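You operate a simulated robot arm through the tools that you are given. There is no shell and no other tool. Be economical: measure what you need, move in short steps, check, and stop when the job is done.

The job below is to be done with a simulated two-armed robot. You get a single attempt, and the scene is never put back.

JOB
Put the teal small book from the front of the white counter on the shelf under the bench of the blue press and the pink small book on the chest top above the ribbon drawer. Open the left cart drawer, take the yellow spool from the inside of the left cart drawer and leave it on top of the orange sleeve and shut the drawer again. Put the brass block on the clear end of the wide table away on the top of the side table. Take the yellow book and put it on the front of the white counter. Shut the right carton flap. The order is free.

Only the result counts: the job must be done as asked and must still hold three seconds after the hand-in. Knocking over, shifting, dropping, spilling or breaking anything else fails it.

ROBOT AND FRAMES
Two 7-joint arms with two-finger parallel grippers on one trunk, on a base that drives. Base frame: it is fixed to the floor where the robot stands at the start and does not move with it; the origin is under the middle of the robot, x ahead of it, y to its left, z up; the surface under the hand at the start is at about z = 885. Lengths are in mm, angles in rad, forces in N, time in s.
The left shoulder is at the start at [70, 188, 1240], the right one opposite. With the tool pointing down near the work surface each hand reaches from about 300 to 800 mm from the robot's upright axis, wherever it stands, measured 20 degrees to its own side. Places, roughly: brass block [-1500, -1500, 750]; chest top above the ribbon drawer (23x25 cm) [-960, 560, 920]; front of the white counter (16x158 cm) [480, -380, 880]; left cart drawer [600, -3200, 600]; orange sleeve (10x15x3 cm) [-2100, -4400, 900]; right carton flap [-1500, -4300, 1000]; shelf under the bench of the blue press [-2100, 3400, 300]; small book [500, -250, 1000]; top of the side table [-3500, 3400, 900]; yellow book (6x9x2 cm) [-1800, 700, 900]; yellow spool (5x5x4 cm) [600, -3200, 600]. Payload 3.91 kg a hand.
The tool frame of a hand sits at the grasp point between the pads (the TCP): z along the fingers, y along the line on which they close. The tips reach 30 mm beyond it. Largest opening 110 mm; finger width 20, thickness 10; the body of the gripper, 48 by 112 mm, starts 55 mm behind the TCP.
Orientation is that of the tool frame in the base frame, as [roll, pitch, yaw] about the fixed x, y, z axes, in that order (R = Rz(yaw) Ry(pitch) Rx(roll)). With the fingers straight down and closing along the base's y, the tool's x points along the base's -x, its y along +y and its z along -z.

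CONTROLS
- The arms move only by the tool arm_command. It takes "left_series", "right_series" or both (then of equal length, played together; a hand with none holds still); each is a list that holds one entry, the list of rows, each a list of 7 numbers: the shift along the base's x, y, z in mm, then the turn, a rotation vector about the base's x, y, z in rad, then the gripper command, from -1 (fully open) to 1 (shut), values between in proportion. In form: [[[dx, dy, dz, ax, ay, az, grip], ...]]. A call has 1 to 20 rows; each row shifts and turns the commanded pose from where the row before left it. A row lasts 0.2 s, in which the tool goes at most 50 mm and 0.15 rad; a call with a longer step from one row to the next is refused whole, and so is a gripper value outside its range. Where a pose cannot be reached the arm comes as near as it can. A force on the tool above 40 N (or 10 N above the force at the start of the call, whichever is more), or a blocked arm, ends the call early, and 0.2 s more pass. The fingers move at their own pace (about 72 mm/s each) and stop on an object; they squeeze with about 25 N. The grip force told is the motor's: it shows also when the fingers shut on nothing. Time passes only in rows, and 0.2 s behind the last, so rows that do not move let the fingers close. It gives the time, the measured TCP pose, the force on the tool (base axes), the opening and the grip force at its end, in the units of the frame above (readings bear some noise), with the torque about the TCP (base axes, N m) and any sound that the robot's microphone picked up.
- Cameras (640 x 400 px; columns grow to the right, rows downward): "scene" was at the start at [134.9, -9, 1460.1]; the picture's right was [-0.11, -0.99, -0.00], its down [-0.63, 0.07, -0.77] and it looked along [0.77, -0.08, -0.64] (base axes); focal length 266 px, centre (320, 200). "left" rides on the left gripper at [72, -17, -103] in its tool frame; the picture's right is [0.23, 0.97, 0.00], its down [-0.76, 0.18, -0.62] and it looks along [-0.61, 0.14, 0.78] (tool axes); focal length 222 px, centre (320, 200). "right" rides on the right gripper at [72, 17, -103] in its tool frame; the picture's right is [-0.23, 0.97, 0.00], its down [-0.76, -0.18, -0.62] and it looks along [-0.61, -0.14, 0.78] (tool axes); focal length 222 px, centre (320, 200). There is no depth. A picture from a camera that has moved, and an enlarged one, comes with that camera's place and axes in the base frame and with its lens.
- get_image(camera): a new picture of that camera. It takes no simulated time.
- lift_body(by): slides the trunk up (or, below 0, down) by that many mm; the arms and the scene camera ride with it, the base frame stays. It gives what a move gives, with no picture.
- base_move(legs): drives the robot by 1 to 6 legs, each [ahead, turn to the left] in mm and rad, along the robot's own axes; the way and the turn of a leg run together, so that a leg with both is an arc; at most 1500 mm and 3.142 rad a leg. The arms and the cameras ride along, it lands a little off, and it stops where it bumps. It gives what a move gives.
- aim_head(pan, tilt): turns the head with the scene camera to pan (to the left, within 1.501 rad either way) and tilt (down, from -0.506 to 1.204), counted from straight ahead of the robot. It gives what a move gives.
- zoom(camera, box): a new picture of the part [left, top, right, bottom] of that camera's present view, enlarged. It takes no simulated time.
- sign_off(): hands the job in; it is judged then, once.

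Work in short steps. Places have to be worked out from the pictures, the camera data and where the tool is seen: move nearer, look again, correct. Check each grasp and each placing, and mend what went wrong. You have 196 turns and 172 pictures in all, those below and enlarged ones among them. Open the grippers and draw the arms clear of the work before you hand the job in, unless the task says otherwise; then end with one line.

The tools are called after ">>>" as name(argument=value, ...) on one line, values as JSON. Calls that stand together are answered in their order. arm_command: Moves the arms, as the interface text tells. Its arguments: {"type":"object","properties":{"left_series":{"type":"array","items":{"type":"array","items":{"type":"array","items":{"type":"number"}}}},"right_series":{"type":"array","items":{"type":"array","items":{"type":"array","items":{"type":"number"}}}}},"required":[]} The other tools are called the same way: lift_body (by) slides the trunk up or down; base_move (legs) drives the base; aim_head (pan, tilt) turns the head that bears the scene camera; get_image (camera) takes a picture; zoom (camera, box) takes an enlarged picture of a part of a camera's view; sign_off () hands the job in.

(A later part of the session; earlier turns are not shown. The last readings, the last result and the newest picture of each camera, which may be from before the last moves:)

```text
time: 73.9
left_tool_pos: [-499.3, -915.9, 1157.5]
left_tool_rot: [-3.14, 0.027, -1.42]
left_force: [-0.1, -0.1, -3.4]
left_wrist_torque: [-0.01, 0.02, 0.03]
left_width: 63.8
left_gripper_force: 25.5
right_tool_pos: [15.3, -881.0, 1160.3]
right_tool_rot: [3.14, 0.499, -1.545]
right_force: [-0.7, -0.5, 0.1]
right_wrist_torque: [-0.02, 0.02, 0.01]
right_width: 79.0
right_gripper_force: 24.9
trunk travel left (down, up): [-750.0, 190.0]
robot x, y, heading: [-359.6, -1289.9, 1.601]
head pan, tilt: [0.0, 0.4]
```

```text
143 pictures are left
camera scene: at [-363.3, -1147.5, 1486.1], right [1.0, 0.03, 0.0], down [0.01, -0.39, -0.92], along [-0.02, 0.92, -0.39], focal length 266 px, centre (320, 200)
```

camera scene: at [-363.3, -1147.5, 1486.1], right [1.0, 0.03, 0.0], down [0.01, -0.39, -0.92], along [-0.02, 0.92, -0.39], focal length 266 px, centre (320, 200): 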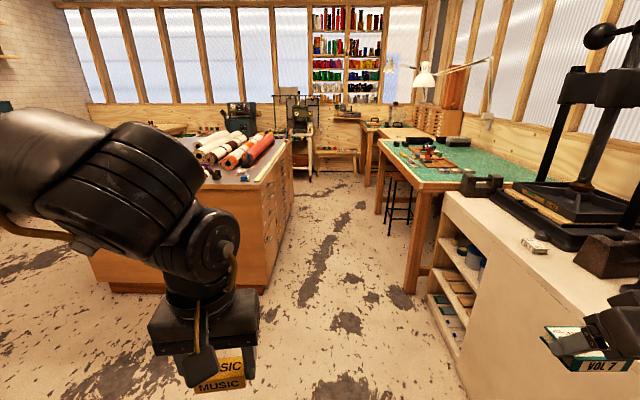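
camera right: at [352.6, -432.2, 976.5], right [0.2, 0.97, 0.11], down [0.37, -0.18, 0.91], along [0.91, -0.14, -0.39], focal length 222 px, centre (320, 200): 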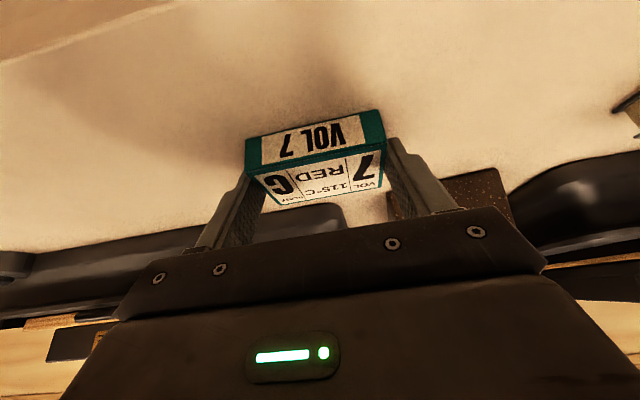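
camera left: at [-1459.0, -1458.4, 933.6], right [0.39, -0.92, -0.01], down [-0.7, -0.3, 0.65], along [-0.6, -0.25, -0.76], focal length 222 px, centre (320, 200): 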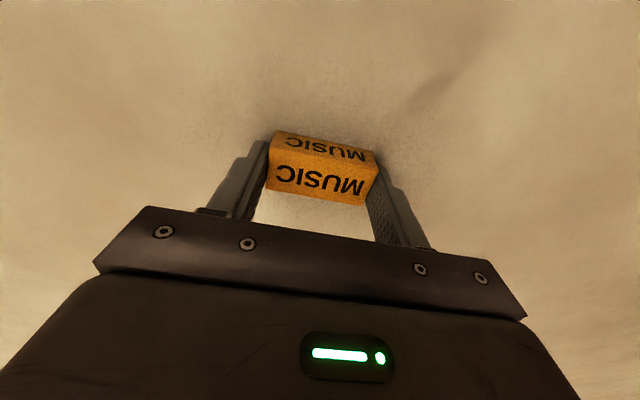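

Aisle is clear. Correct heading slightly and drive north to y≈2560.

>>> base_move(legs=[[0, -0.05], [1500, 0], [1500, 0], [850, 0]])

>>> aim_head(pan=0.9, tilt=0.4)

>>> get_image(camera="scene")

```text
time: 92.7
left_tool_pos: [-435.7, 2911.5, 1156.7]
left_tool_rot: [3.141, 0.028, -1.455]
left_force: [0.6, 0.5, -3.2]
left_wrist_torque: [0.0, 0.0, 0.03]
left_width: 64.1
left_gripper_force: 24.7
right_tool_pos: [80.3, 2930.3, 1161.5]
right_tool_rot: [3.14, 0.502, -1.578]
right_force: [0.1, -0.4, -1.0]
right_wrist_torque: [-0.03, 0.0, 0.02]
right_width: 79.2
right_gripper_force: 25.3
trunk travel left (down, up): [-750.0, 190.0]
robot x, y, heading: [-306.3, 2535.7, 1.562]
head pan, tilt: [0.0, 0.4]
```

```text
time: 93.9
left_tool_pos: [-434.4, 2913.1, 1157.5]
left_tool_rot: [-3.141, 0.03, -1.456]
left_force: [-0.3, -0.6, -3.5]
left_wrist_torque: [-0.01, 0.01, -0.02]
left_width: 63.7
left_gripper_force: 24.5
right_tool_pos: [80.0, 2931.3, 1161.1]
right_tool_rot: [3.138, 0.5, -1.579]
right_force: [0.6, 0.5, -0.8]
right_wrist_torque: [-0.01, 0.0, -0.02]
right_width: 78.9
right_gripper_force: 25.2
trunk travel left (down, up): [-750.0, 190.0]
robot x, y, heading: [-310.0, 2533.6, 1.564]
head pan, tilt: [0.901, 0.4]
```

```text
142 pictures are left
camera scene: at [-380.5, 2643.4, 1486.1], right [0.63, 0.78, 0.0], down [0.3, -0.24, -0.92], along [-0.72, 0.58, -0.39], focal length 266 px, centre (320, 200)
```

scene: 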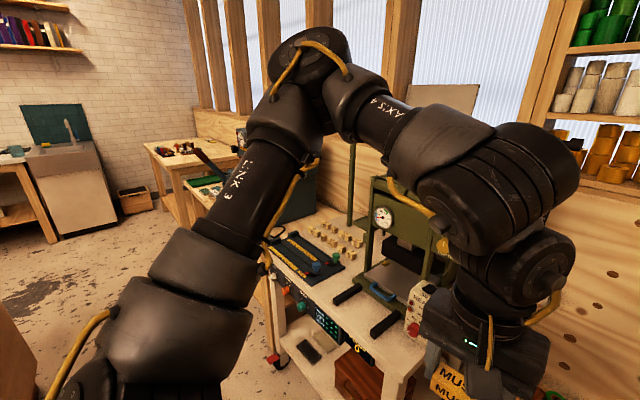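

The press stand is close on the left-front. I back up 100, raise the trunk and pull the right hand in before turning left.

>>> lift_body(by=180)

>>> arm_command(right_series=[[[-40, 0, 0, 0, 0, 0, 1], [-40, 0, 0, 0, 0, 0, 1], [-40, 0, 0, 0, 0, 0, 1], [-30, 0, 0, 0, 0, 0, 1]]])

>>> base_move(legs=[[-80, 0], [0, 1.571]])

>>> aim_head(pan=0.0, tilt=0.5)

>>> get_image(camera="scene")

```text
time: 95.9
left_tool_pos: [-436.4, 2913.7, 1336.4]
left_tool_rot: [3.141, 0.027, -1.456]
left_force: [0.2, -0.7, -3.8]
left_wrist_torque: [0.02, -0.01, -0.02]
left_width: 63.6
left_gripper_force: 25.0
right_tool_pos: [79.4, 2930.4, 1340.3]
right_tool_rot: [3.139, 0.499, -1.58]
right_force: [0.0, -0.2, -0.7]
right_wrist_torque: [-0.05, -0.02, 0.0]
right_width: 79.4
right_gripper_force: 25.0
trunk travel left (down, up): [-930.0, 10.0]
robot x, y, heading: [-309.5, 2532.6, 1.557]
head pan, tilt: [0.901, 0.4]
```

```text
time: 96.9
left_tool_pos: [-434.7, 2911.9, 1337.9]
left_tool_rot: [3.141, 0.027, -1.456]
left_force: [0.3, -0.2, -4.7]
left_wrist_torque: [0.01, 0.02, 0.0]
left_width: 63.7
left_gripper_force: 25.2
right_tool_pos: [23.1, 2950.6, 1349.7]
right_tool_rot: [3.136, 0.499, -1.578]
right_force: [-0.6, -0.2, -0.5]
right_wrist_torque: [-0.02, -0.01, 0.04]
right_width: 79.4
right_gripper_force: 24.8
right hand out of reach, approached as far as the arm can: row 1, 2, 3, 4
trunk travel left (down, up): [-930.0, 10.0]
robot x, y, heading: [-308.9, 2531.6, 1.565]
head pan, tilt: [0.901, 0.4]
```

```text
time: 101.9
left_tool_pos: [-685.3, 2320.6, 1337.1]
left_tool_rot: [-3.141, 0.027, 0.135]
left_force: [-0.6, 0.3, -4.2]
left_wrist_torque: [0.02, -0.04, -0.03]
left_width: 63.7
left_gripper_force: 24.9
right_tool_pos: [-732.6, 2776.9, 1347.5]
right_tool_rot: [3.137, 0.5, 0.014]
right_force: [0.4, 0.1, 0.0]
right_wrist_torque: [0.0, -0.01, 0.03]
right_width: 79.0
right_gripper_force: 24.8
trunk travel left (down, up): [-930.0, 10.0]
robot x, y, heading: [-308.3, 2453.2, -3.134]
head pan, tilt: [0.901, 0.4]
```

```text
time: 103.1
left_tool_pos: [-685.9, 2319.6, 1337.0]
left_tool_rot: [-3.141, 0.026, 0.136]
left_force: [0.1, -0.3, -3.1]
left_wrist_torque: [0.03, -0.02, 0.02]
left_width: 63.7
left_gripper_force: 24.6
right_tool_pos: [-733.3, 2778.0, 1348.1]
right_tool_rot: [3.139, 0.498, 0.014]
right_force: [0.8, -0.5, -0.4]
right_wrist_torque: [-0.01, 0.02, 0.01]
right_width: 79.1
right_gripper_force: 25.1
trunk travel left (down, up): [-930.0, 10.0]
robot x, y, heading: [-310.4, 2453.9, -3.128]
head pan, tilt: [0.0, 0.499]
```

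```text
141 pictures are left
camera scene: at [-451.3, 2453.4, 1657.0], right [-0.01, 1.0, 0.0], down [0.48, 0.01, -0.88], along [-0.88, -0.01, -0.48], focal length 266 px, centre (320, 200)
```

scene: 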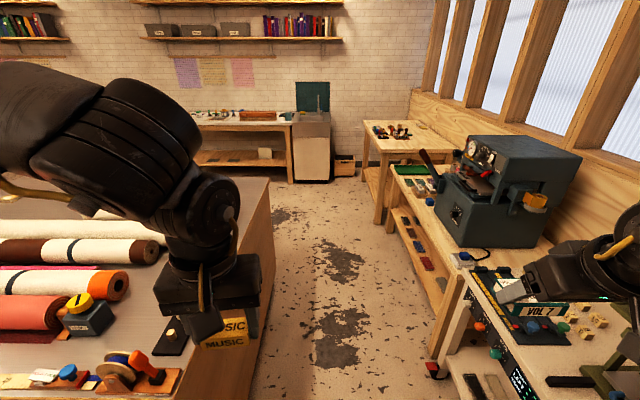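

The blue press bench front is at y≈3040, x≈-2370…-1310, with items on the lower shelf. Drive west to x≈-2250 and turn to face it.

>>> base_move(legs=[[1000, 0], [900, 0], [0, -1.571]])

>>> aim_head(pan=-0.3, tilt=0.9)

>>> get_image(camera="scene")

```text
time: 116.4
left_tool_pos: [-2354.5, 2811.9, 1337.5]
left_tool_rot: [-3.141, 0.027, -1.425]
left_force: [-0.3, -0.3, -3.5]
left_wrist_torque: [0.02, -0.01, -0.01]
left_width: 63.7
left_gripper_force: 25.5
right_tool_pos: [-1897.0, 2862.5, 1348.3]
right_tool_rot: [3.14, 0.5, -1.545]
right_force: [-0.7, -0.1, -1.3]
right_wrist_torque: [0.01, 0.03, 0.0]
right_width: 79.2
right_gripper_force: 24.9
trunk travel left (down, up): [-930.0, 10.0]
robot x, y, heading: [-2214.4, 2435.5, 1.598]
head pan, tilt: [0.0, 0.499]
```

```text
time: 117.3
left_tool_pos: [-2352.2, 2810.6, 1337.0]
left_tool_rot: [3.141, 0.028, -1.424]
left_force: [-0.1, -0.5, -4.2]
left_wrist_torque: [0.02, -0.01, -0.01]
left_width: 63.6
left_gripper_force: 24.9
right_tool_pos: [-1896.4, 2863.7, 1348.8]
right_tool_rot: [3.138, 0.498, -1.548]
right_force: [0.2, 0.1, -0.2]
right_wrist_torque: [-0.03, 0.01, 0.01]
right_width: 79.0
right_gripper_force: 25.1
trunk travel left (down, up): [-930.0, 10.0]
robot x, y, heading: [-2213.4, 2437.7, 1.594]
head pan, tilt: [-0.3, 0.901]
```

```text
140 pictures are left
camera scene: at [-2194.5, 2559.7, 1623.2], right [0.96, -0.27, 0.0], down [-0.21, -0.75, -0.62], along [0.17, 0.6, -0.78], focal length 266 px, centre (320, 200)
```

scene: 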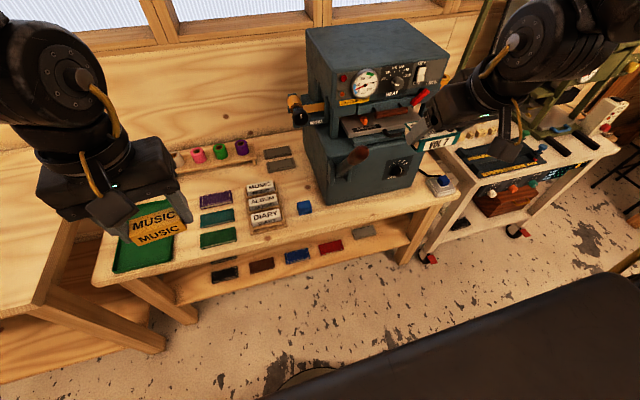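

The shelf under the bench has books along its front. Lower the trunk 800 to see and work under the bench (hands have ~80 mm clearance to the bench edge).

>>> lift_body(by=-800)

>>> aim_head(pan=-0.3, tilt=0.5)

>>> get_image(camera="scene")

>>> get_image(camera="right")

```text
refused: -800 is not a number from -400 to 400
```

```text
time: 118.2
left_tool_pos: [-2352.8, 2811.4, 1337.2]
left_tool_rot: [-3.141, 0.028, -1.424]
left_force: [0.0, -1.0, -3.7]
left_wrist_torque: [-0.04, -0.01, 0.01]
left_width: 63.6
left_gripper_force: 25.0
right_tool_pos: [-1896.1, 2862.9, 1349.1]
right_tool_rot: [3.14, 0.498, -1.546]
right_force: [-0.4, -0.2, -1.3]
right_wrist_torque: [-0.05, -0.01, 0.0]
right_width: 79.5
right_gripper_force: 25.1
trunk travel left (down, up): [-930.0, 10.0]
robot x, y, heading: [-2217.0, 2438.2, 1.591]
head pan, tilt: [-0.3, 0.499]
```

```text
139 pictures are left
camera scene: at [-2190.5, 2574.7, 1656.9], right [0.96, -0.27, 0.0], down [-0.13, -0.46, -0.88], along [0.24, 0.84, -0.48], focal length 266 px, centre (320, 200)
```

scene: 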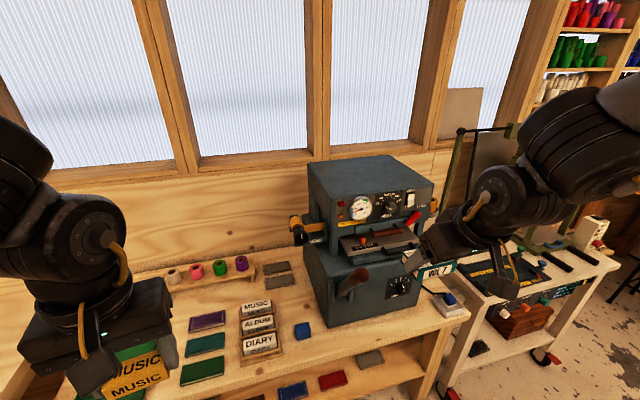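

```text
138 pictures are left
camera right: at [-1909.9, 2748.1, 1403.6], right [-0.98, 0.17, 0.11], down [0.17, 0.37, 0.91], along [0.12, 0.91, -0.4], focal length 222 px, centre (320, 200)
```

right: 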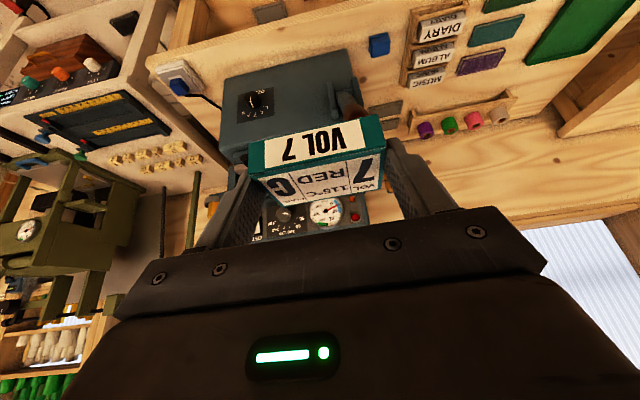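

Lower in two steps of 400.

>>> lift_body(by=-400)

>>> lift_body(by=-400)

>>> get_image(camera="scene")

>>> get_image(camera="right")

```text
time: 122.0
left_tool_pos: [-2352.5, 2811.0, 937.5]
left_tool_rot: [3.141, 0.026, -1.424]
left_force: [0.3, 0.1, -4.0]
left_wrist_torque: [-0.03, 0.02, -0.01]
left_width: 63.8
left_gripper_force: 25.2
right_tool_pos: [-1895.8, 2862.3, 948.2]
right_tool_rot: [3.14, 0.499, -1.546]
right_force: [0.5, -0.4, -0.3]
right_wrist_torque: [0.04, 0.03, -0.01]
right_width: 79.3
right_gripper_force: 24.8
trunk travel left (down, up): [-530.0, 410.0]
robot x, y, heading: [-2215.0, 2435.2, 1.595]
head pan, tilt: [-0.3, 0.499]
```

```text
time: 125.8
left_tool_pos: [-2351.2, 2811.0, 537.2]
left_tool_rot: [3.141, 0.028, -1.424]
left_force: [-0.5, 0.6, -4.0]
left_wrist_torque: [0.0, -0.01, 0.01]
left_width: 63.9
left_gripper_force: 25.6
right_tool_pos: [-1896.8, 2862.7, 548.7]
right_tool_rot: [3.141, 0.499, -1.545]
right_force: [0.3, 0.0, -0.8]
right_wrist_torque: [-0.02, 0.01, -0.01]
right_width: 79.2
right_gripper_force: 24.9
trunk travel left (down, up): [-130.0, 810.0]
robot x, y, heading: [-2213.6, 2436.7, 1.593]
head pan, tilt: [-0.3, 0.499]
```

```text
137 pictures are left
camera scene: at [-2190.5, 2574.3, 857.0], right [0.96, -0.27, 0.0], down [-0.13, -0.46, -0.88], along [0.24, 0.84, -0.48], focal length 266 px, centre (320, 200)
```

scene: 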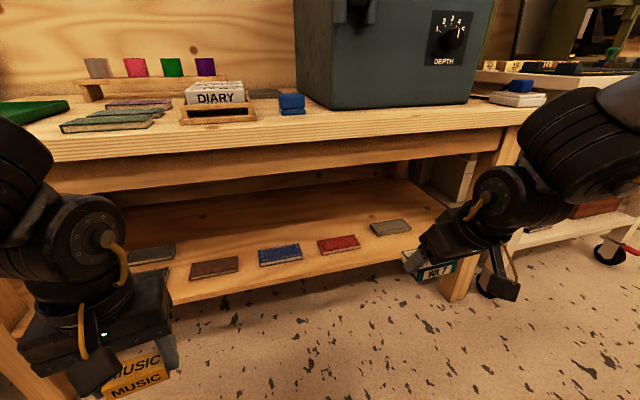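

```text
136 pictures are left
camera right: at [-1909.9, 2747.7, 603.6], right [-0.98, 0.17, 0.11], down [0.17, 0.37, 0.91], along [0.12, 0.91, -0.4], focal length 222 px, centre (320, 200)
```

right: 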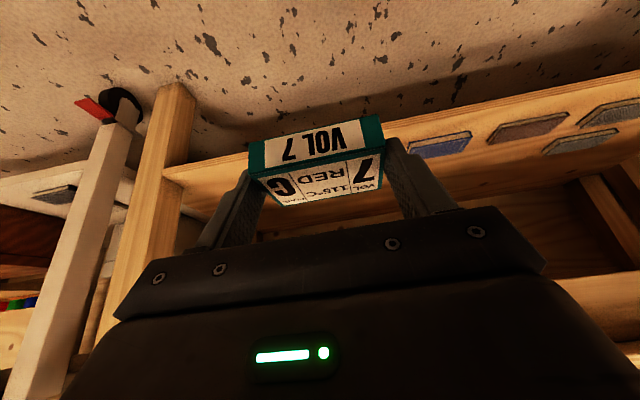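

Blue shelf book triangulates to [-2135,3201,325], shelf ≈ z 307, front edge y≈3124, opening up to z≈620. The free shelf spot is right of the grey book, x≈-1590. I raise the trunk so nothing hits the chest behind, and shift the robot right.

>>> lift_body(by=400)

>>> lift_body(by=300)

>>> base_move(legs=[[0, -1.594], [420, 0], [0, 1.571], [100, 0]])

>>> lift_body(by=-400)

>>> lift_body(by=-350)

>>> aim_head(pan=-0.4, tilt=0.6)

>>> get_image(camera="scene")

>>> get_image(camera="right")

```text
time: 129.6
left_tool_pos: [-2351.8, 2811.5, 937.5]
left_tool_rot: [3.141, 0.028, -1.423]
left_force: [0.2, -1.0, -3.7]
left_wrist_torque: [-0.02, -0.03, 0.02]
left_width: 63.7
left_gripper_force: 24.7
right_tool_pos: [-1896.1, 2862.7, 947.7]
right_tool_rot: [3.141, 0.5, -1.546]
right_force: [0.4, -0.5, -0.7]
right_wrist_torque: [-0.02, 0.01, 0.02]
right_width: 79.2
right_gripper_force: 24.9
trunk travel left (down, up): [-530.0, 410.0]
robot x, y, heading: [-2215.9, 2432.5, 1.594]
head pan, tilt: [-0.3, 0.499]
```

```text
time: 132.6
left_tool_pos: [-2352.1, 2810.3, 1236.9]
left_tool_rot: [-3.141, 0.028, -1.423]
left_force: [0.3, 0.7, -3.4]
left_wrist_torque: [0.01, 0.02, 0.01]
left_width: 63.4
left_gripper_force: 24.5
right_tool_pos: [-1896.0, 2862.8, 1247.5]
right_tool_rot: [3.14, 0.499, -1.548]
right_force: [-0.6, -0.1, -1.1]
right_wrist_torque: [0.02, 0.01, 0.01]
right_width: 79.1
right_gripper_force: 25.3
trunk travel left (down, up): [-830.0, 110.0]
robot x, y, heading: [-2213.7, 2437.2, 1.592]
head pan, tilt: [-0.3, 0.499]
```

```text
time: 143.7
left_tool_pos: [-1913.8, 2902.8, 1241.0]
left_tool_rot: [-3.14, 0.037, -1.471]
left_force: [-0.1, -1.2, -3.1]
left_wrist_torque: [0.04, -0.01, -0.02]
left_width: 63.8
left_gripper_force: 25.2
right_tool_pos: [-1454.1, 2934.4, 1252.3]
right_tool_rot: [3.139, 0.507, -1.591]
right_force: [1.0, -1.2, -0.8]
right_wrist_torque: [0.02, 0.02, 0.03]
right_width: 79.2
right_gripper_force: 25.2
trunk travel left (down, up): [-830.0, 110.0]
robot x, y, heading: [-1793.8, 2530.4, 1.545]
head pan, tilt: [-0.3, 0.499]
```

```text
time: 147.5
left_tool_pos: [-1913.5, 2912.3, 838.1]
left_tool_rot: [-3.141, 0.028, -1.471]
left_force: [0.4, -0.5, -3.7]
left_wrist_torque: [-0.02, 0.02, -0.01]
left_width: 63.9
left_gripper_force: 24.5
right_tool_pos: [-1453.6, 2943.8, 848.3]
right_tool_rot: [3.14, 0.5, -1.591]
right_force: [0.0, 0.4, -1.7]
right_wrist_torque: [0.02, 0.01, -0.01]
right_width: 79.3
right_gripper_force: 24.6
trunk travel left (down, up): [-430.0, 510.0]
robot x, y, heading: [-1794.0, 2535.6, 1.545]
head pan, tilt: [-0.3, 0.499]
```

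```text
time: 150.9
left_tool_pos: [-1912.8, 2912.0, 487.6]
left_tool_rot: [-3.14, 0.029, -1.469]
left_force: [0.3, -0.2, -3.1]
left_wrist_torque: [0.03, -0.01, 0.0]
left_width: 63.6
left_gripper_force: 25.1
right_tool_pos: [-1454.8, 2943.9, 497.6]
right_tool_rot: [3.141, 0.499, -1.594]
right_force: [0.6, 0.1, -0.8]
right_wrist_torque: [-0.04, -0.01, -0.03]
right_width: 79.3
right_gripper_force: 25.0
trunk travel left (down, up): [-80.0, 860.0]
robot x, y, heading: [-1789.1, 2533.0, 1.552]
head pan, tilt: [-0.3, 0.499]
```

```text
time: 151.6
left_tool_pos: [-1912.5, 2911.4, 487.4]
left_tool_rot: [3.142, 0.028, -1.469]
left_force: [-0.6, -0.1, -3.9]
left_wrist_torque: [0.0, 0.02, -0.01]
left_width: 63.8
left_gripper_force: 25.3
right_tool_pos: [-1454.3, 2943.6, 498.1]
right_tool_rot: [3.14, 0.499, -1.593]
right_force: [0.3, -0.4, -0.5]
right_wrist_torque: [-0.03, -0.01, 0.02]
right_width: 79.4
right_gripper_force: 24.9
trunk travel left (down, up): [-80.0, 860.0]
robot x, y, heading: [-1790.9, 2530.4, 1.55]
head pan, tilt: [-0.4, 0.6]
```

```text
135 pictures are left
camera scene: at [-1754.4, 2663.3, 797.9], right [0.91, -0.41, 0.0], down [-0.23, -0.52, -0.83], along [0.34, 0.75, -0.56], focal length 266 px, centre (320, 200)
```

scene: 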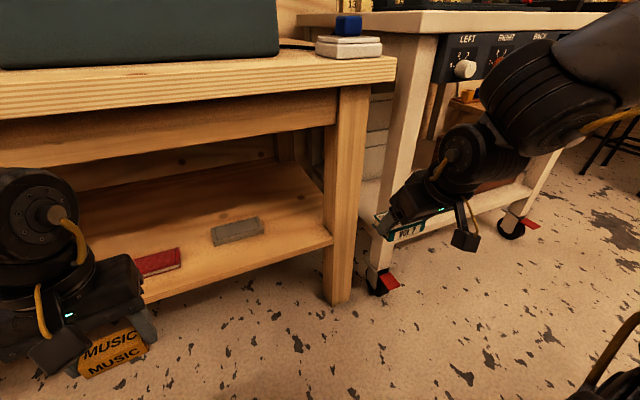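

```text
134 pictures are left
camera right: at [-1473.5, 2829.4, 553.6], right [-0.97, 0.22, 0.11], down [0.19, 0.37, 0.91], along [0.16, 0.9, -0.4], focal length 222 px, centre (320, 200)
```

right: 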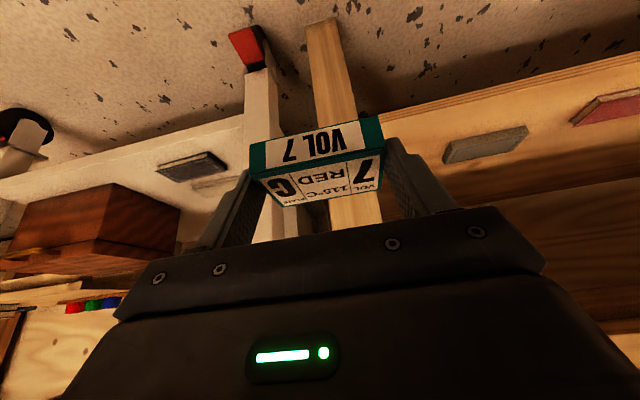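

Free slot is x≈-1665…-1511 on the shelf front. I move the right hand to x≈-1597, tilt 0.3 more, and approach to y≈3100.

>>> arm_command(right_series=[[[-24, 0, -15, 0.05, 0, 0.004, 1], [-24, 0, -15, 0.05, 0, 0.004, 1], [-24, 0, -15, 0.05, 0, 0.004, 1], [-24, 0, -15, 0.05, 0, 0.004, 1], [-24, 0, -15, 0.05, 0, 0.004, 1], [-23, 0, -15, 0.05, 0, 0.003, 1], [0, 35, -10, 0, 0, 0, 1], [0, 35, -10, 0, 0, 0, 1], [0, 35, -10, 0, 0, 0, 1], [0, 35, -5, 0, 0, 0, 1], [0, 0, 0, 0, 0, 0, 1]]])

>>> get_image(camera="scene")

>>> get_image(camera="right")

```text
time: 153.6
left_tool_pos: [-1911.7, 2910.9, 485.0]
left_tool_rot: [3.14, 0.026, -1.473]
left_force: [-0.9, 0.2, -3.2]
left_wrist_torque: [-0.03, 0.0, 0.0]
left_width: 63.8
left_gripper_force: 25.4
right_tool_pos: [-1479.5, 3099.3, 373.4]
right_tool_rot: [3.138, 0.772, -1.568]
right_force: [-1.1, -5.9, -3.4]
right_wrist_torque: [-0.14, 0.12, -0.22]
right_width: 79.4
right_gripper_force: 25.1
right hand out of reach, approached as far as the arm can: row 1, 2, 3, 4, 5, 6
trunk travel left (down, up): [-80.0, 860.0]
robot x, y, heading: [-1793.0, 2532.7, 1.54]
head pan, tilt: [-0.4, 0.6]
stopped in row 10 (right hand): the force on the tool passed its limit at 163 N (the readings are from after the stop); the commanded pose is now the measured one
```

```text
133 pictures are left
camera scene: at [-1753.7, 2662.6, 797.6], right [0.91, -0.41, 0.0], down [-0.23, -0.52, -0.82], along [0.34, 0.75, -0.57], focal length 266 px, centre (320, 200)
```

scene: 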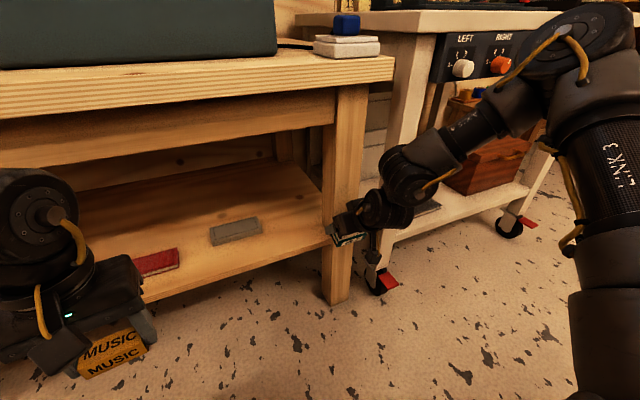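

```text
132 pictures are left
camera right: at [-1495.3, 2975.0, 396.0], right [-0.97, 0.16, 0.16], down [0.18, 0.11, 0.98], along [0.13, 0.98, -0.14], focal length 222 px, centre (320, 200)
```

right: 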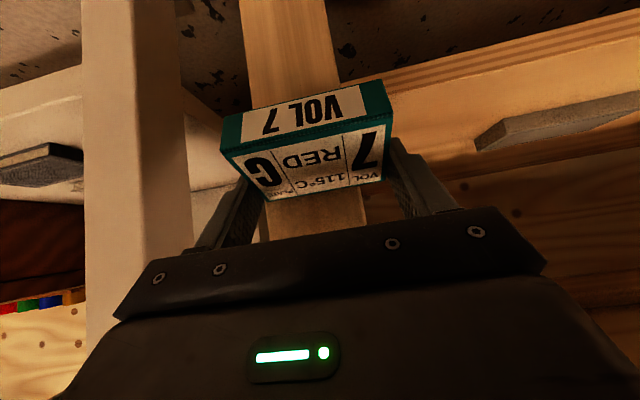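

The hand couldn't go left while retracted and bumped the bench leg. Back off, then move left where reach allows, and check.

>>> arm_command(right_series=[[[0, -25, 8, 0, 0, 0, 1], [0, -25, 8, 0, 0, 0, 1], [0, -15, 8, 0, 0, 0, 1], [-20, 0, 0, 0, 0, 0, 1], [-25, 0, 0, 0, 0, 0, 1], [-25, 0, 0, 0, 0, 0, 1], [-25, 0, 0, 0, 0, 0, 1], [-22, 0, 0, 0, 0, 0, 1], [0, 0, 0, 0, 0, 0, 1]]])

>>> get_image(camera="right")

```text
time: 155.6
left_tool_pos: [-1912.3, 2911.4, 486.4]
left_tool_rot: [-3.141, 0.028, -1.473]
left_force: [0.1, 0.1, -3.2]
left_wrist_torque: [-0.04, 0.02, 0.03]
left_width: 63.7
left_gripper_force: 24.9
right_tool_pos: [-1523.5, 3083.3, 384.7]
right_tool_rot: [3.138, 0.776, -1.565]
right_force: [-0.9, 0.5, -1.4]
right_wrist_torque: [0.0, 0.02, -0.02]
right_width: 79.8
right_gripper_force: 24.9
right hand out of reach, approached as far as the arm can: row 4, 5, 6, 7, 8
trunk travel left (down, up): [-80.0, 860.0]
robot x, y, heading: [-1791.7, 2529.7, 1.541]
head pan, tilt: [-0.4, 0.6]
```

```text
131 pictures are left
camera right: at [-1539.1, 2958.2, 407.2], right [-0.97, 0.15, 0.16], down [0.18, 0.11, 0.98], along [0.13, 0.98, -0.14], focal length 222 px, centre (320, 200)
```

right: 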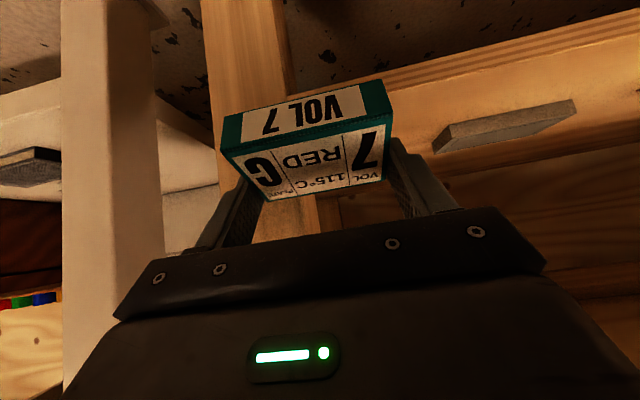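

Inner reach limit with this tilt: I back the base 90 mm so the hand can swing left clear of the leg.

>>> base_move(legs=[[-90, 0.02]])

>>> arm_command(right_series=[[[-20, 10, 0, 0, 0, 0, 1], [-25, 10, 0, 0, 0, 0, 1], [-25, 10, 0, 0, 0, 0, 1], [0, 0, 0, 0, 0, 0, 1]]])

>>> get_image(camera="right")

>>> get_image(camera="scene")

```text
time: 156.7
left_tool_pos: [-1921.4, 2817.7, 487.4]
left_tool_rot: [3.141, 0.029, -1.451]
left_force: [-0.8, 0.5, -3.5]
left_wrist_torque: [-0.02, 0.02, 0.01]
left_width: 63.7
left_gripper_force: 25.3
right_tool_pos: [-1536.2, 2998.3, 385.2]
right_tool_rot: [3.135, 0.775, -1.541]
right_force: [0.2, -0.2, -1.0]
right_wrist_torque: [0.04, 0.0, 0.0]
right_width: 79.5
right_gripper_force: 25.0
trunk travel left (down, up): [-80.0, 860.0]
robot x, y, heading: [-1796.7, 2439.1, 1.563]
head pan, tilt: [-0.4, 0.6]
```

```text
time: 157.7
left_tool_pos: [-1919.9, 2818.3, 487.8]
left_tool_rot: [3.14, 0.028, -1.453]
left_force: [0.0, -0.2, -4.2]
left_wrist_torque: [-0.04, -0.03, 0.05]
left_width: 63.7
left_gripper_force: 25.4
right_tool_pos: [-1569.5, 3022.4, 396.0]
right_tool_rot: [3.132, 0.774, -1.54]
right_force: [0.0, 0.2, -0.6]
right_wrist_torque: [0.02, -0.01, 0.0]
right_width: 79.7
right_gripper_force: 24.8
right hand out of reach, approached as far as the arm can: row 1, 2, 3
trunk travel left (down, up): [-80.0, 860.0]
robot x, y, heading: [-1791.4, 2440.2, 1.566]
head pan, tilt: [-0.4, 0.6]
```

```text
130 pictures are left
camera right: at [-1581.6, 2897.1, 419.2], right [-0.98, 0.13, 0.16], down [0.18, 0.12, 0.98], along [0.11, 0.99, -0.14], focal length 222 px, centre (320, 200)
```

right: 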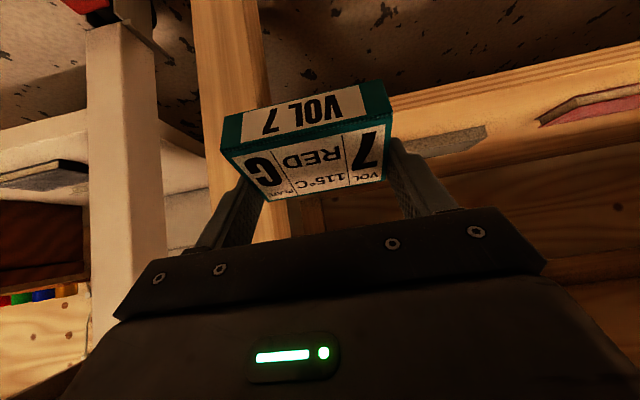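

```text
129 pictures are left
camera scene: at [-1758.2, 2572.0, 797.9], right [0.92, -0.4, 0.0], down [-0.22, -0.52, -0.82], along [0.33, 0.76, -0.57], focal length 266 px, centre (320, 200)
```

scene: 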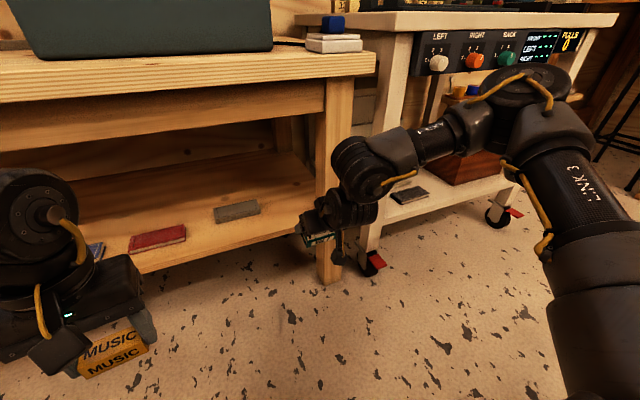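

Turn the base left 0.055 rad to bring the hand to x≈-1601, then advance.

>>> base_move(legs=[[0, 0.055]])

>>> arm_command(right_series=[[[0, 20, -5, 0, 0, 0, 1], [0, 20, -10, 0, 0, 0, 1], [0, 20, -10, 0, 0, 0, 1], [0, 10, -5, 0, 0, 0, 1], [0, 0, 0, 0, 0, 0, 1]]])

>>> get_image(camera="right")

>>> get_image(camera="scene")

```text
time: 158.5
left_tool_pos: [-1941.9, 2810.0, 487.2]
left_tool_rot: [3.141, 0.027, -1.395]
left_force: [-0.2, 0.3, -3.3]
left_wrist_torque: [-0.07, 0.01, 0.02]
left_width: 63.7
left_gripper_force: 24.9
right_tool_pos: [-1601.5, 3035.2, 396.4]
right_tool_rot: [3.133, 0.773, -1.484]
right_force: [-0.7, -0.2, -0.7]
right_wrist_torque: [0.03, 0.02, 0.02]
right_width: 79.7
right_gripper_force: 25.0
trunk travel left (down, up): [-80.0, 860.0]
robot x, y, heading: [-1791.2, 2444.1, 1.62]
head pan, tilt: [-0.4, 0.6]
```

```text
time: 159.7
left_tool_pos: [-1940.8, 2809.5, 487.0]
left_tool_rot: [-3.141, 0.029, -1.397]
left_force: [-0.9, -0.1, -3.8]
left_wrist_torque: [0.0, -0.01, 0.0]
left_width: 63.7
left_gripper_force: 25.5
right_tool_pos: [-1580.3, 3097.3, 376.7]
right_tool_rot: [3.129, 0.776, -1.486]
right_force: [0.5, 0.6, -1.6]
right_wrist_torque: [0.0, -0.03, -0.01]
right_width: 79.6
right_gripper_force: 25.0
right hand out of reach, approached as far as the arm can: row 2, 3, 4
trunk travel left (down, up): [-80.0, 860.0]
robot x, y, heading: [-1792.3, 2440.5, 1.618]
head pan, tilt: [-0.4, 0.6]
```

```text
128 pictures are left
camera right: at [-1585.9, 2971.4, 399.0], right [-0.98, 0.07, 0.17], down [0.17, 0.13, 0.98], along [0.05, 0.99, -0.14], focal length 222 px, centre (320, 200)
```

right: 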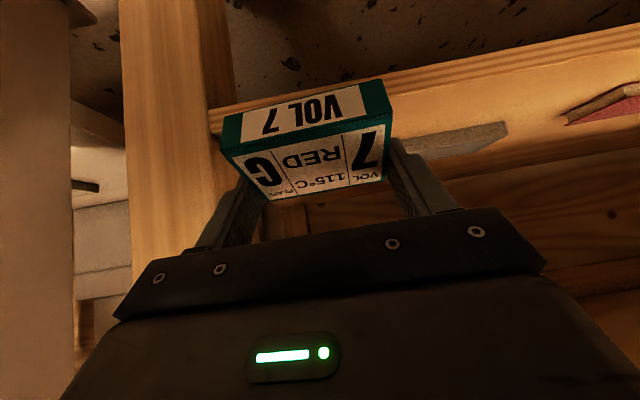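

```text
127 pictures are left
camera scene: at [-1765.5, 2573.7, 797.9], right [0.94, -0.34, 0.0], down [-0.19, -0.53, -0.82], along [0.28, 0.77, -0.57], focal length 266 px, centre (320, 200)
```

scene: 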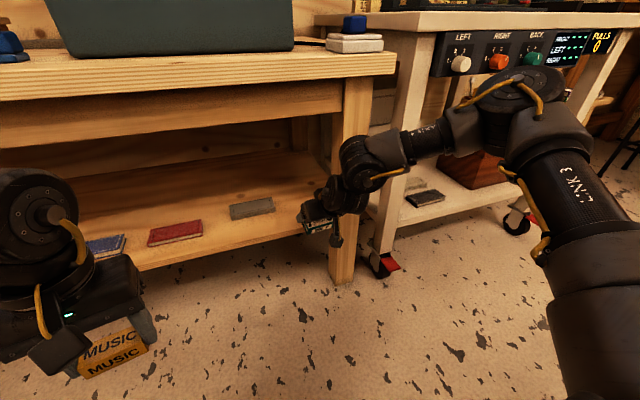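

Leg inner face is ~x=-1540. I use the base instead: turn left 0.04 and drive ahead 45 to put the book over the shelf.

>>> base_move(legs=[[0, 0.04], [48, 0]])

>>> get_image(camera="right")

>>> zoom(camera="scene", box=[200, 150, 440, 300])

```text
time: 161.1
left_tool_pos: [-1961.2, 2850.9, 487.3]
left_tool_rot: [3.141, 0.027, -1.357]
left_force: [0.3, -0.1, -4.1]
left_wrist_torque: [-0.02, 0.0, 0.01]
left_width: 63.8
left_gripper_force: 24.2
right_tool_pos: [-1611.3, 3153.7, 376.0]
right_tool_rot: [3.129, 0.775, -1.446]
right_force: [-0.1, -0.3, -0.2]
right_wrist_torque: [-0.01, 0.0, 0.01]
right_width: 79.5
right_gripper_force: 25.1
trunk travel left (down, up): [-80.0, 860.0]
robot x, y, heading: [-1797.9, 2485.4, 1.66]
head pan, tilt: [-0.4, 0.6]
```

```text
126 pictures are left
camera right: at [-1611.6, 3027.2, 398.9], right [-0.99, 0.03, 0.17], down [0.17, 0.13, 0.98], along [0.01, 0.99, -0.14], focal length 222 px, centre (320, 200)
```

right: 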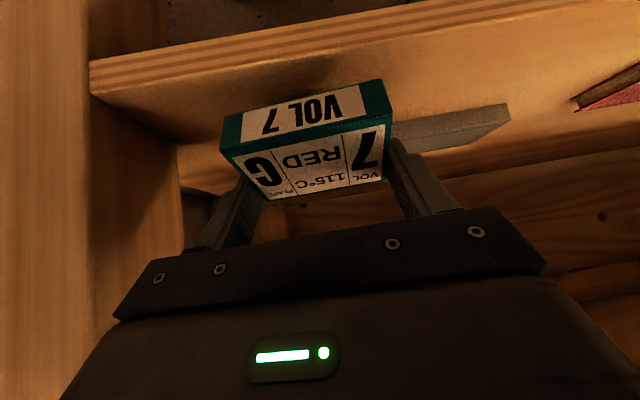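

```text
2.67 times, centred on (320, 225) of scene
camera zoom: at [-1775.1, 2622.9, 797.9], right [0.95, -0.31, 0.0], down [-0.17, -0.54, -0.82], along [0.25, 0.79, -0.57], focal length 709 px, centre (320, 133)
```

zoom: 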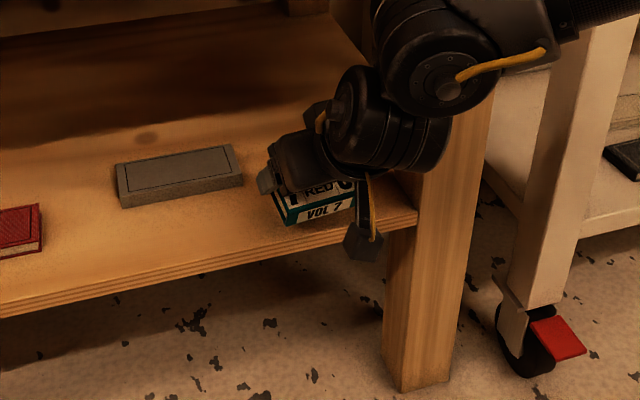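

Book is above the shelf beside the grey one. Lower slowly until contact.

>>> arm_command(right_series=[[[0, 0, -8, 0, 0, 0, 1], [0, 0, -8, 0, 0, 0, 1], [0, 0, -6, 0, 0, 0, 1], [0, 0, -5, 0, 0, 0, 1], [0, 0, -5, 0, 0, 0, 1], [0, 0, 0, 0, 0, 0, 1]]])

>>> zoom(camera="scene", box=[200, 150, 440, 300])

```text
time: 162.4
left_tool_pos: [-1960.1, 2851.9, 486.6]
left_tool_rot: [3.14, 0.028, -1.356]
left_force: [0.6, 0.3, -3.2]
left_wrist_torque: [0.03, -0.03, -0.02]
left_width: 63.8
left_gripper_force: 25.3
right_tool_pos: [-1600.4, 3149.3, 353.4]
right_tool_rot: [3.128, 0.776, -1.445]
right_force: [-2.2, -0.2, 7.3]
right_wrist_torque: [-0.15, -0.26, -0.05]
right_width: 79.5
right_gripper_force: 24.9
right hand out of reach, approached as far as the arm can: row 1, 2, 4
trunk travel left (down, up): [-80.0, 860.0]
robot x, y, heading: [-1798.8, 2492.5, 1.667]
head pan, tilt: [-0.4, 0.6]
```

```text
2.67 times, centred on (320, 225) of scene
camera zoom: at [-1775.4, 2622.2, 798.1], right [0.95, -0.31, 0.0], down [-0.17, -0.54, -0.83], along [0.25, 0.79, -0.56], focal length 709 px, centre (320, 133)
```

zoom: 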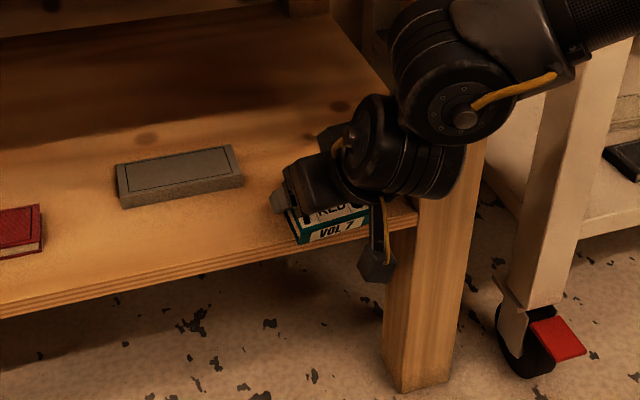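

Contact, but the book's near edge is right at the shelf's front edge. Lift 10, go 28 mm deeper with the base, and set down again.

>>> lift_body(by=12)

>>> base_move(legs=[[28, 0]])

>>> lift_body(by=-13)

>>> zoom(camera="scene", box=[200, 150, 440, 300])

>>> get_image(camera="right")

```text
time: 163.1
left_tool_pos: [-1960.3, 2853.2, 498.6]
left_tool_rot: [-3.142, 0.028, -1.359]
left_force: [-0.4, 0.1, -4.1]
left_wrist_torque: [-0.03, -0.01, 0.02]
left_width: 63.6
left_gripper_force: 25.2
right_tool_pos: [-1599.2, 3148.9, 362.5]
right_tool_rot: [3.128, 0.774, -1.444]
right_force: [0.3, -0.6, -1.3]
right_wrist_torque: [0.01, -0.02, -0.02]
right_width: 79.4
right_gripper_force: 25.0
trunk travel left (down, up): [-92.0, 848.0]
robot x, y, heading: [-1797.9, 2487.8, 1.659]
head pan, tilt: [-0.4, 0.6]
```

```text
time: 163.9
left_tool_pos: [-1964.1, 2880.1, 498.9]
left_tool_rot: [-3.141, 0.027, -1.358]
left_force: [0.4, -0.4, -2.9]
left_wrist_torque: [-0.02, -0.02, 0.0]
left_width: 63.7
left_gripper_force: 25.1
right_tool_pos: [-1602.1, 3176.4, 365.2]
right_tool_rot: [3.13, 0.776, -1.446]
right_force: [-0.5, -0.8, -1.2]
right_wrist_torque: [-0.01, 0.04, 0.01]
right_width: 79.5
right_gripper_force: 24.8
trunk travel left (down, up): [-92.0, 848.0]
robot x, y, heading: [-1799.6, 2521.2, 1.657]
head pan, tilt: [-0.4, 0.6]
```

```text
time: 164.5
left_tool_pos: [-1964.3, 2879.9, 486.7]
left_tool_rot: [-3.141, 0.027, -1.357]
left_force: [-0.6, -0.3, -2.9]
left_wrist_torque: [-0.05, -0.02, 0.0]
left_width: 63.6
left_gripper_force: 24.7
right_tool_pos: [-1603.4, 3177.0, 352.4]
right_tool_rot: [3.129, 0.778, -1.445]
right_force: [1.3, 1.0, 9.7]
right_wrist_torque: [-0.18, -0.44, 0.04]
right_width: 79.5
right_gripper_force: 24.6
trunk travel left (down, up): [-79.0, 861.0]
robot x, y, heading: [-1800.4, 2517.2, 1.658]
head pan, tilt: [-0.4, 0.6]
```

```text
2.67 times, centred on (320, 225) of scene
camera zoom: at [-1777.8, 2650.1, 797.2], right [0.95, -0.31, 0.0], down [-0.17, -0.54, -0.83], along [0.25, 0.79, -0.56], focal length 709 px, centre (320, 133)
```

zoom: 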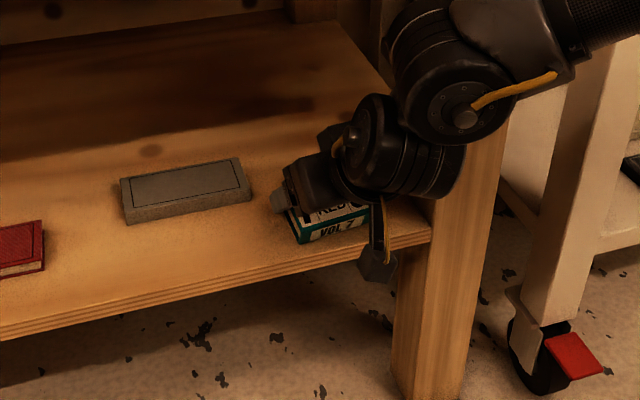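

```text
122 pictures are left
camera right: at [-1602.3, 3050.6, 375.1], right [-0.99, 0.03, 0.17], down [0.17, 0.13, 0.98], along [0.01, 0.99, -0.13], focal length 222 px, centre (320, 200)
```

right: 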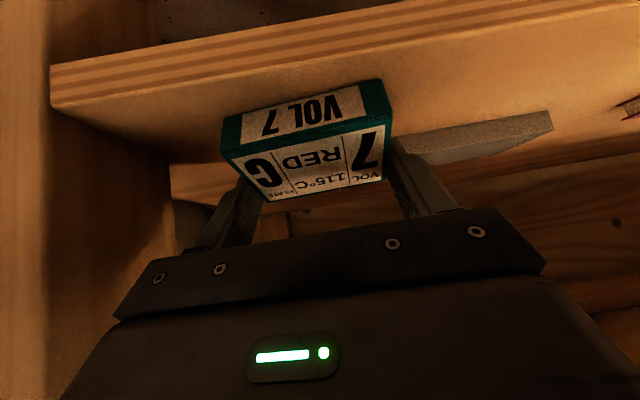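

Book is ~30 mm inside the edge and touching. Release and withdraw by backing the base.

>>> arm_command(right_series=[[[0, 0, 0, 0, 0, 0, 0.2], [0, 0, 0, 0, 0, 0, -0.55], [0, 0, 0, 0, 0, 0, -0.75], [0, 0, 0, 0, 0, 0, -0.75], [0, 0, 0, 0, 0, 0, -0.75]]])

>>> get_image(camera="right")

```text
time: 165.7
left_tool_pos: [-1962.9, 2880.3, 485.8]
left_tool_rot: [-3.142, 0.028, -1.357]
left_force: [0.5, 0.2, -4.3]
left_wrist_torque: [0.01, -0.01, 0.02]
left_width: 63.6
left_gripper_force: 25.0
right_tool_pos: [-1601.9, 3176.2, 349.9]
right_tool_rot: [3.129, 0.774, -1.446]
right_force: [0.5, 0.0, -0.1]
right_wrist_torque: [0.01, 0.02, 0.02]
right_width: 96.1
right_gripper_force: 0.1
trunk travel left (down, up): [-79.0, 861.0]
robot x, y, heading: [-1800.7, 2519.1, 1.658]
head pan, tilt: [-0.4, 0.6]
```

```text
121 pictures are left
camera right: at [-1602.1, 3050.3, 373.5], right [-0.99, 0.03, 0.17], down [0.17, 0.13, 0.98], along [0.01, 0.99, -0.14], focal length 222 px, centre (320, 200)
```

right: 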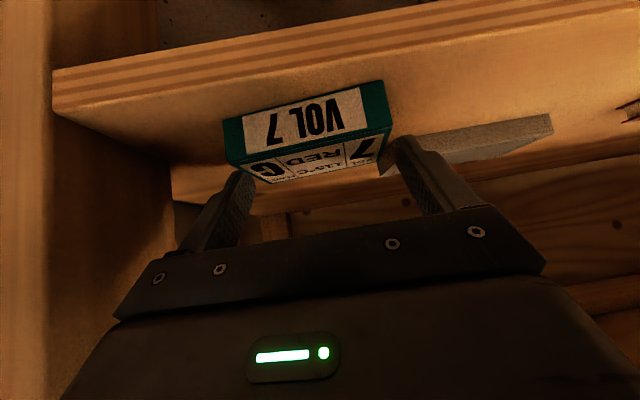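

The book lies flat and free. Rise 15, back out 140, then check.

>>> lift_body(by=15)

>>> base_move(legs=[[-110, 0]])

>>> get_image(camera="scene")

```text
time: 166.3
left_tool_pos: [-1963.3, 2879.9, 500.5]
left_tool_rot: [3.139, 0.028, -1.355]
left_force: [0.7, -0.3, -4.1]
left_wrist_torque: [-0.01, 0.0, 0.0]
left_width: 63.5
left_gripper_force: 25.4
right_tool_pos: [-1602.7, 3175.6, 365.4]
right_tool_rot: [3.129, 0.773, -1.446]
right_force: [0.2, -0.1, 0.2]
right_wrist_torque: [0.01, 0.0, -0.01]
right_width: 96.4
right_gripper_force: 0.0
trunk travel left (down, up): [-94.0, 846.0]
robot x, y, heading: [-1798.7, 2517.1, 1.661]
head pan, tilt: [-0.4, 0.6]
```

```text
time: 167.5
left_tool_pos: [-1953.0, 2770.3, 500.4]
left_tool_rot: [3.141, 0.028, -1.359]
left_force: [-0.5, -0.7, -3.9]
left_wrist_torque: [0.02, -0.02, 0.01]
left_width: 63.5
left_gripper_force: 25.1
right_tool_pos: [-1592.1, 3065.1, 365.6]
right_tool_rot: [3.128, 0.774, -1.445]
right_force: [0.6, -0.2, 0.3]
right_wrist_torque: [-0.02, 0.01, -0.02]
right_width: 96.6
right_gripper_force: 0.0
trunk travel left (down, up): [-94.0, 846.0]
robot x, y, heading: [-1787.5, 2404.4, 1.656]
head pan, tilt: [-0.4, 0.6]
```

```text
120 pictures are left
camera scene: at [-1767.8, 2540.0, 811.9], right [0.95, -0.31, 0.0], down [-0.17, -0.54, -0.82], along [0.25, 0.79, -0.57], focal length 266 px, centre (320, 200)
```

scene: 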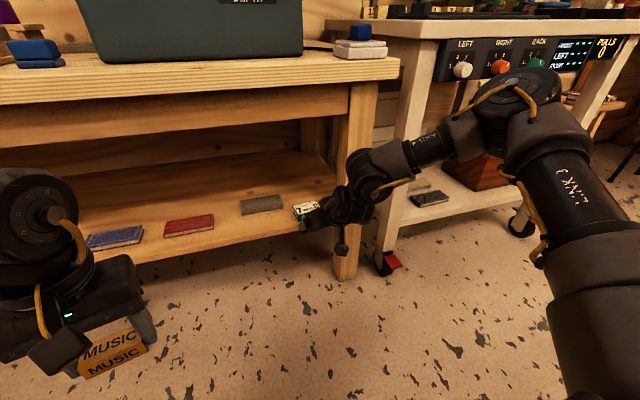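

Book is on the shelf. Untilt and retract the right hand before raising the trunk.

>>> arm_command(right_series=[[[0, -20, 5, -0.1, 0, 0, -1], [0, -25, 10, -0.1, 0, 0, -1], [0, -25, 10, -0.1, 0, 0, -1], [0, -25, 10, -0.1, 0, 0, -1], [0, -25, 10, -0.1, 0, 0, -1], [0, -25, 10, -0.1, 0, 0, -1], [0, -25, 10, -0.1, 0, 0, -1]]])

>>> zoom(camera="scene", box=[200, 150, 440, 300])

```text
time: 169.1
left_tool_pos: [-1951.7, 2770.5, 500.9]
left_tool_rot: [3.141, 0.026, -1.358]
left_force: [0.6, 1.3, -3.4]
left_wrist_torque: [-0.03, 0.0, 0.01]
left_width: 63.7
left_gripper_force: 25.2
right_tool_pos: [-1591.3, 2896.2, 430.5]
right_tool_rot: [3.046, 0.076, -1.483]
right_force: [0.1, 0.9, -0.1]
right_wrist_torque: [-0.04, 0.02, 0.01]
right_width: 110.0
right_gripper_force: 0.0
trunk travel left (down, up): [-94.0, 846.0]
robot x, y, heading: [-1793.5, 2405.5, 1.66]
head pan, tilt: [-0.4, 0.6]
```

```text
2.67 times, centred on (320, 225) of scene
camera zoom: at [-1767.0, 2540.7, 811.7], right [0.95, -0.31, 0.0], down [-0.17, -0.54, -0.82], along [0.25, 0.78, -0.57], focal length 709 px, centre (320, 133)
```

zoom: 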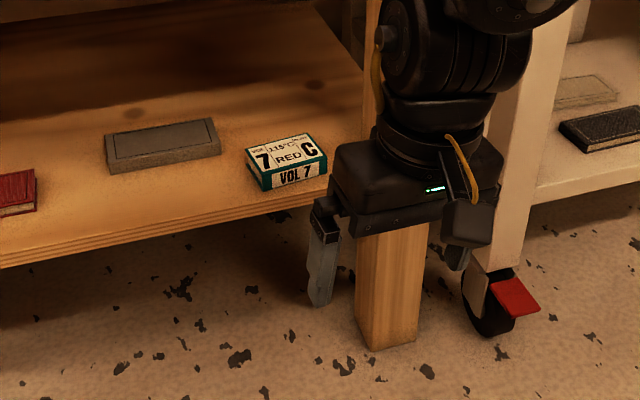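

Teal is nicely placed. Raise the trunk, turn west and head for the side table.

>>> lift_body(by=400)

>>> lift_body(by=300)

>>> base_move(legs=[[0, 1.48], [1050, 0]])

>>> aim_head(pan=-0.9, tilt=0.6)

>>> get_image(camera="scene")

```text
time: 172.9
left_tool_pos: [-1954.2, 2770.9, 901.9]
left_tool_rot: [-3.141, 0.028, -1.357]
left_force: [0.6, -0.7, -4.0]
left_wrist_torque: [-0.01, -0.02, -0.01]
left_width: 63.5
left_gripper_force: 24.9
right_tool_pos: [-1592.2, 2895.9, 829.9]
right_tool_rot: [3.047, 0.077, -1.481]
right_force: [0.5, -0.6, -0.6]
right_wrist_torque: [0.02, 0.02, 0.01]
right_width: 110.0
right_gripper_force: 0.0
trunk travel left (down, up): [-494.0, 446.0]
robot x, y, heading: [-1791.5, 2404.1, 1.656]
head pan, tilt: [-0.4, 0.6]
```

```text
time: 175.9
left_tool_pos: [-1953.5, 2769.7, 1201.6]
left_tool_rot: [-3.142, 0.028, -1.358]
left_force: [-0.2, 0.2, -3.4]
left_wrist_torque: [-0.02, 0.04, 0.03]
left_width: 63.6
left_gripper_force: 24.7
right_tool_pos: [-1592.7, 2896.5, 1130.4]
right_tool_rot: [3.048, 0.076, -1.481]
right_force: [0.6, -0.4, -0.1]
right_wrist_torque: [0.0, -0.05, 0.0]
right_width: 109.7
right_gripper_force: 0.1
trunk travel left (down, up): [-794.0, 146.0]
robot x, y, heading: [-1788.7, 2406.6, 1.66]
head pan, tilt: [-0.4, 0.6]
```

```text
time: 184.9
left_tool_pos: [-3211.1, 2293.3, 1201.4]
left_tool_rot: [-3.141, 0.029, 0.112]
left_force: [-0.1, -0.4, -4.7]
left_wrist_torque: [-0.01, 0.01, 0.04]
left_width: 63.7
left_gripper_force: 24.8
right_tool_pos: [-3299.5, 2662.9, 1130.3]
right_tool_rot: [3.048, 0.077, -0.013]
right_force: [0.8, 0.5, 0.2]
right_wrist_torque: [0.04, -0.01, 0.01]
right_width: 109.9
right_gripper_force: 0.0
trunk travel left (down, up): [-794.0, 146.0]
robot x, y, heading: [-2829.0, 2416.9, 3.125]
head pan, tilt: [-0.4, 0.6]
```

```text
time: 185.8
left_tool_pos: [-3209.9, 2292.5, 1200.2]
left_tool_rot: [3.14, 0.028, 0.113]
left_force: [-0.6, -0.5, -3.7]
left_wrist_torque: [0.03, 0.0, 0.04]
left_width: 63.7
left_gripper_force: 25.3
right_tool_pos: [-3300.2, 2664.7, 1130.5]
right_tool_rot: [3.047, 0.078, -0.011]
right_force: [-0.2, 0.3, -0.3]
right_wrist_torque: [0.01, 0.02, 0.0]
right_width: 110.0
right_gripper_force: 0.1
trunk travel left (down, up): [-794.0, 146.0]
robot x, y, heading: [-2832.5, 2416.5, 3.125]
head pan, tilt: [-0.901, 0.6]
```

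```text
118 pictures are left
camera scene: at [-2936.0, 2488.5, 1511.9], right [0.79, 0.61, 0.0], down [0.35, -0.45, -0.82], along [-0.5, 0.65, -0.57], focal length 266 px, centre (320, 200)
```

scene: 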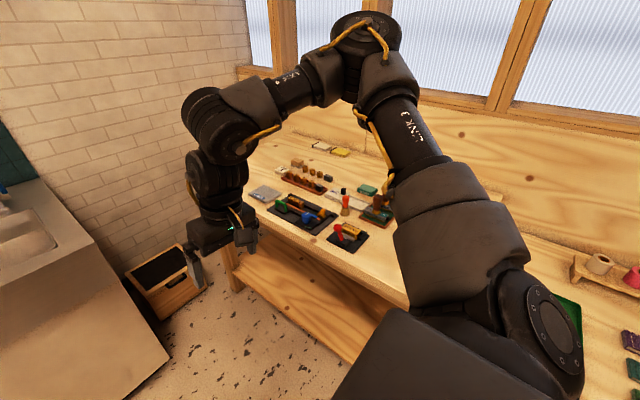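

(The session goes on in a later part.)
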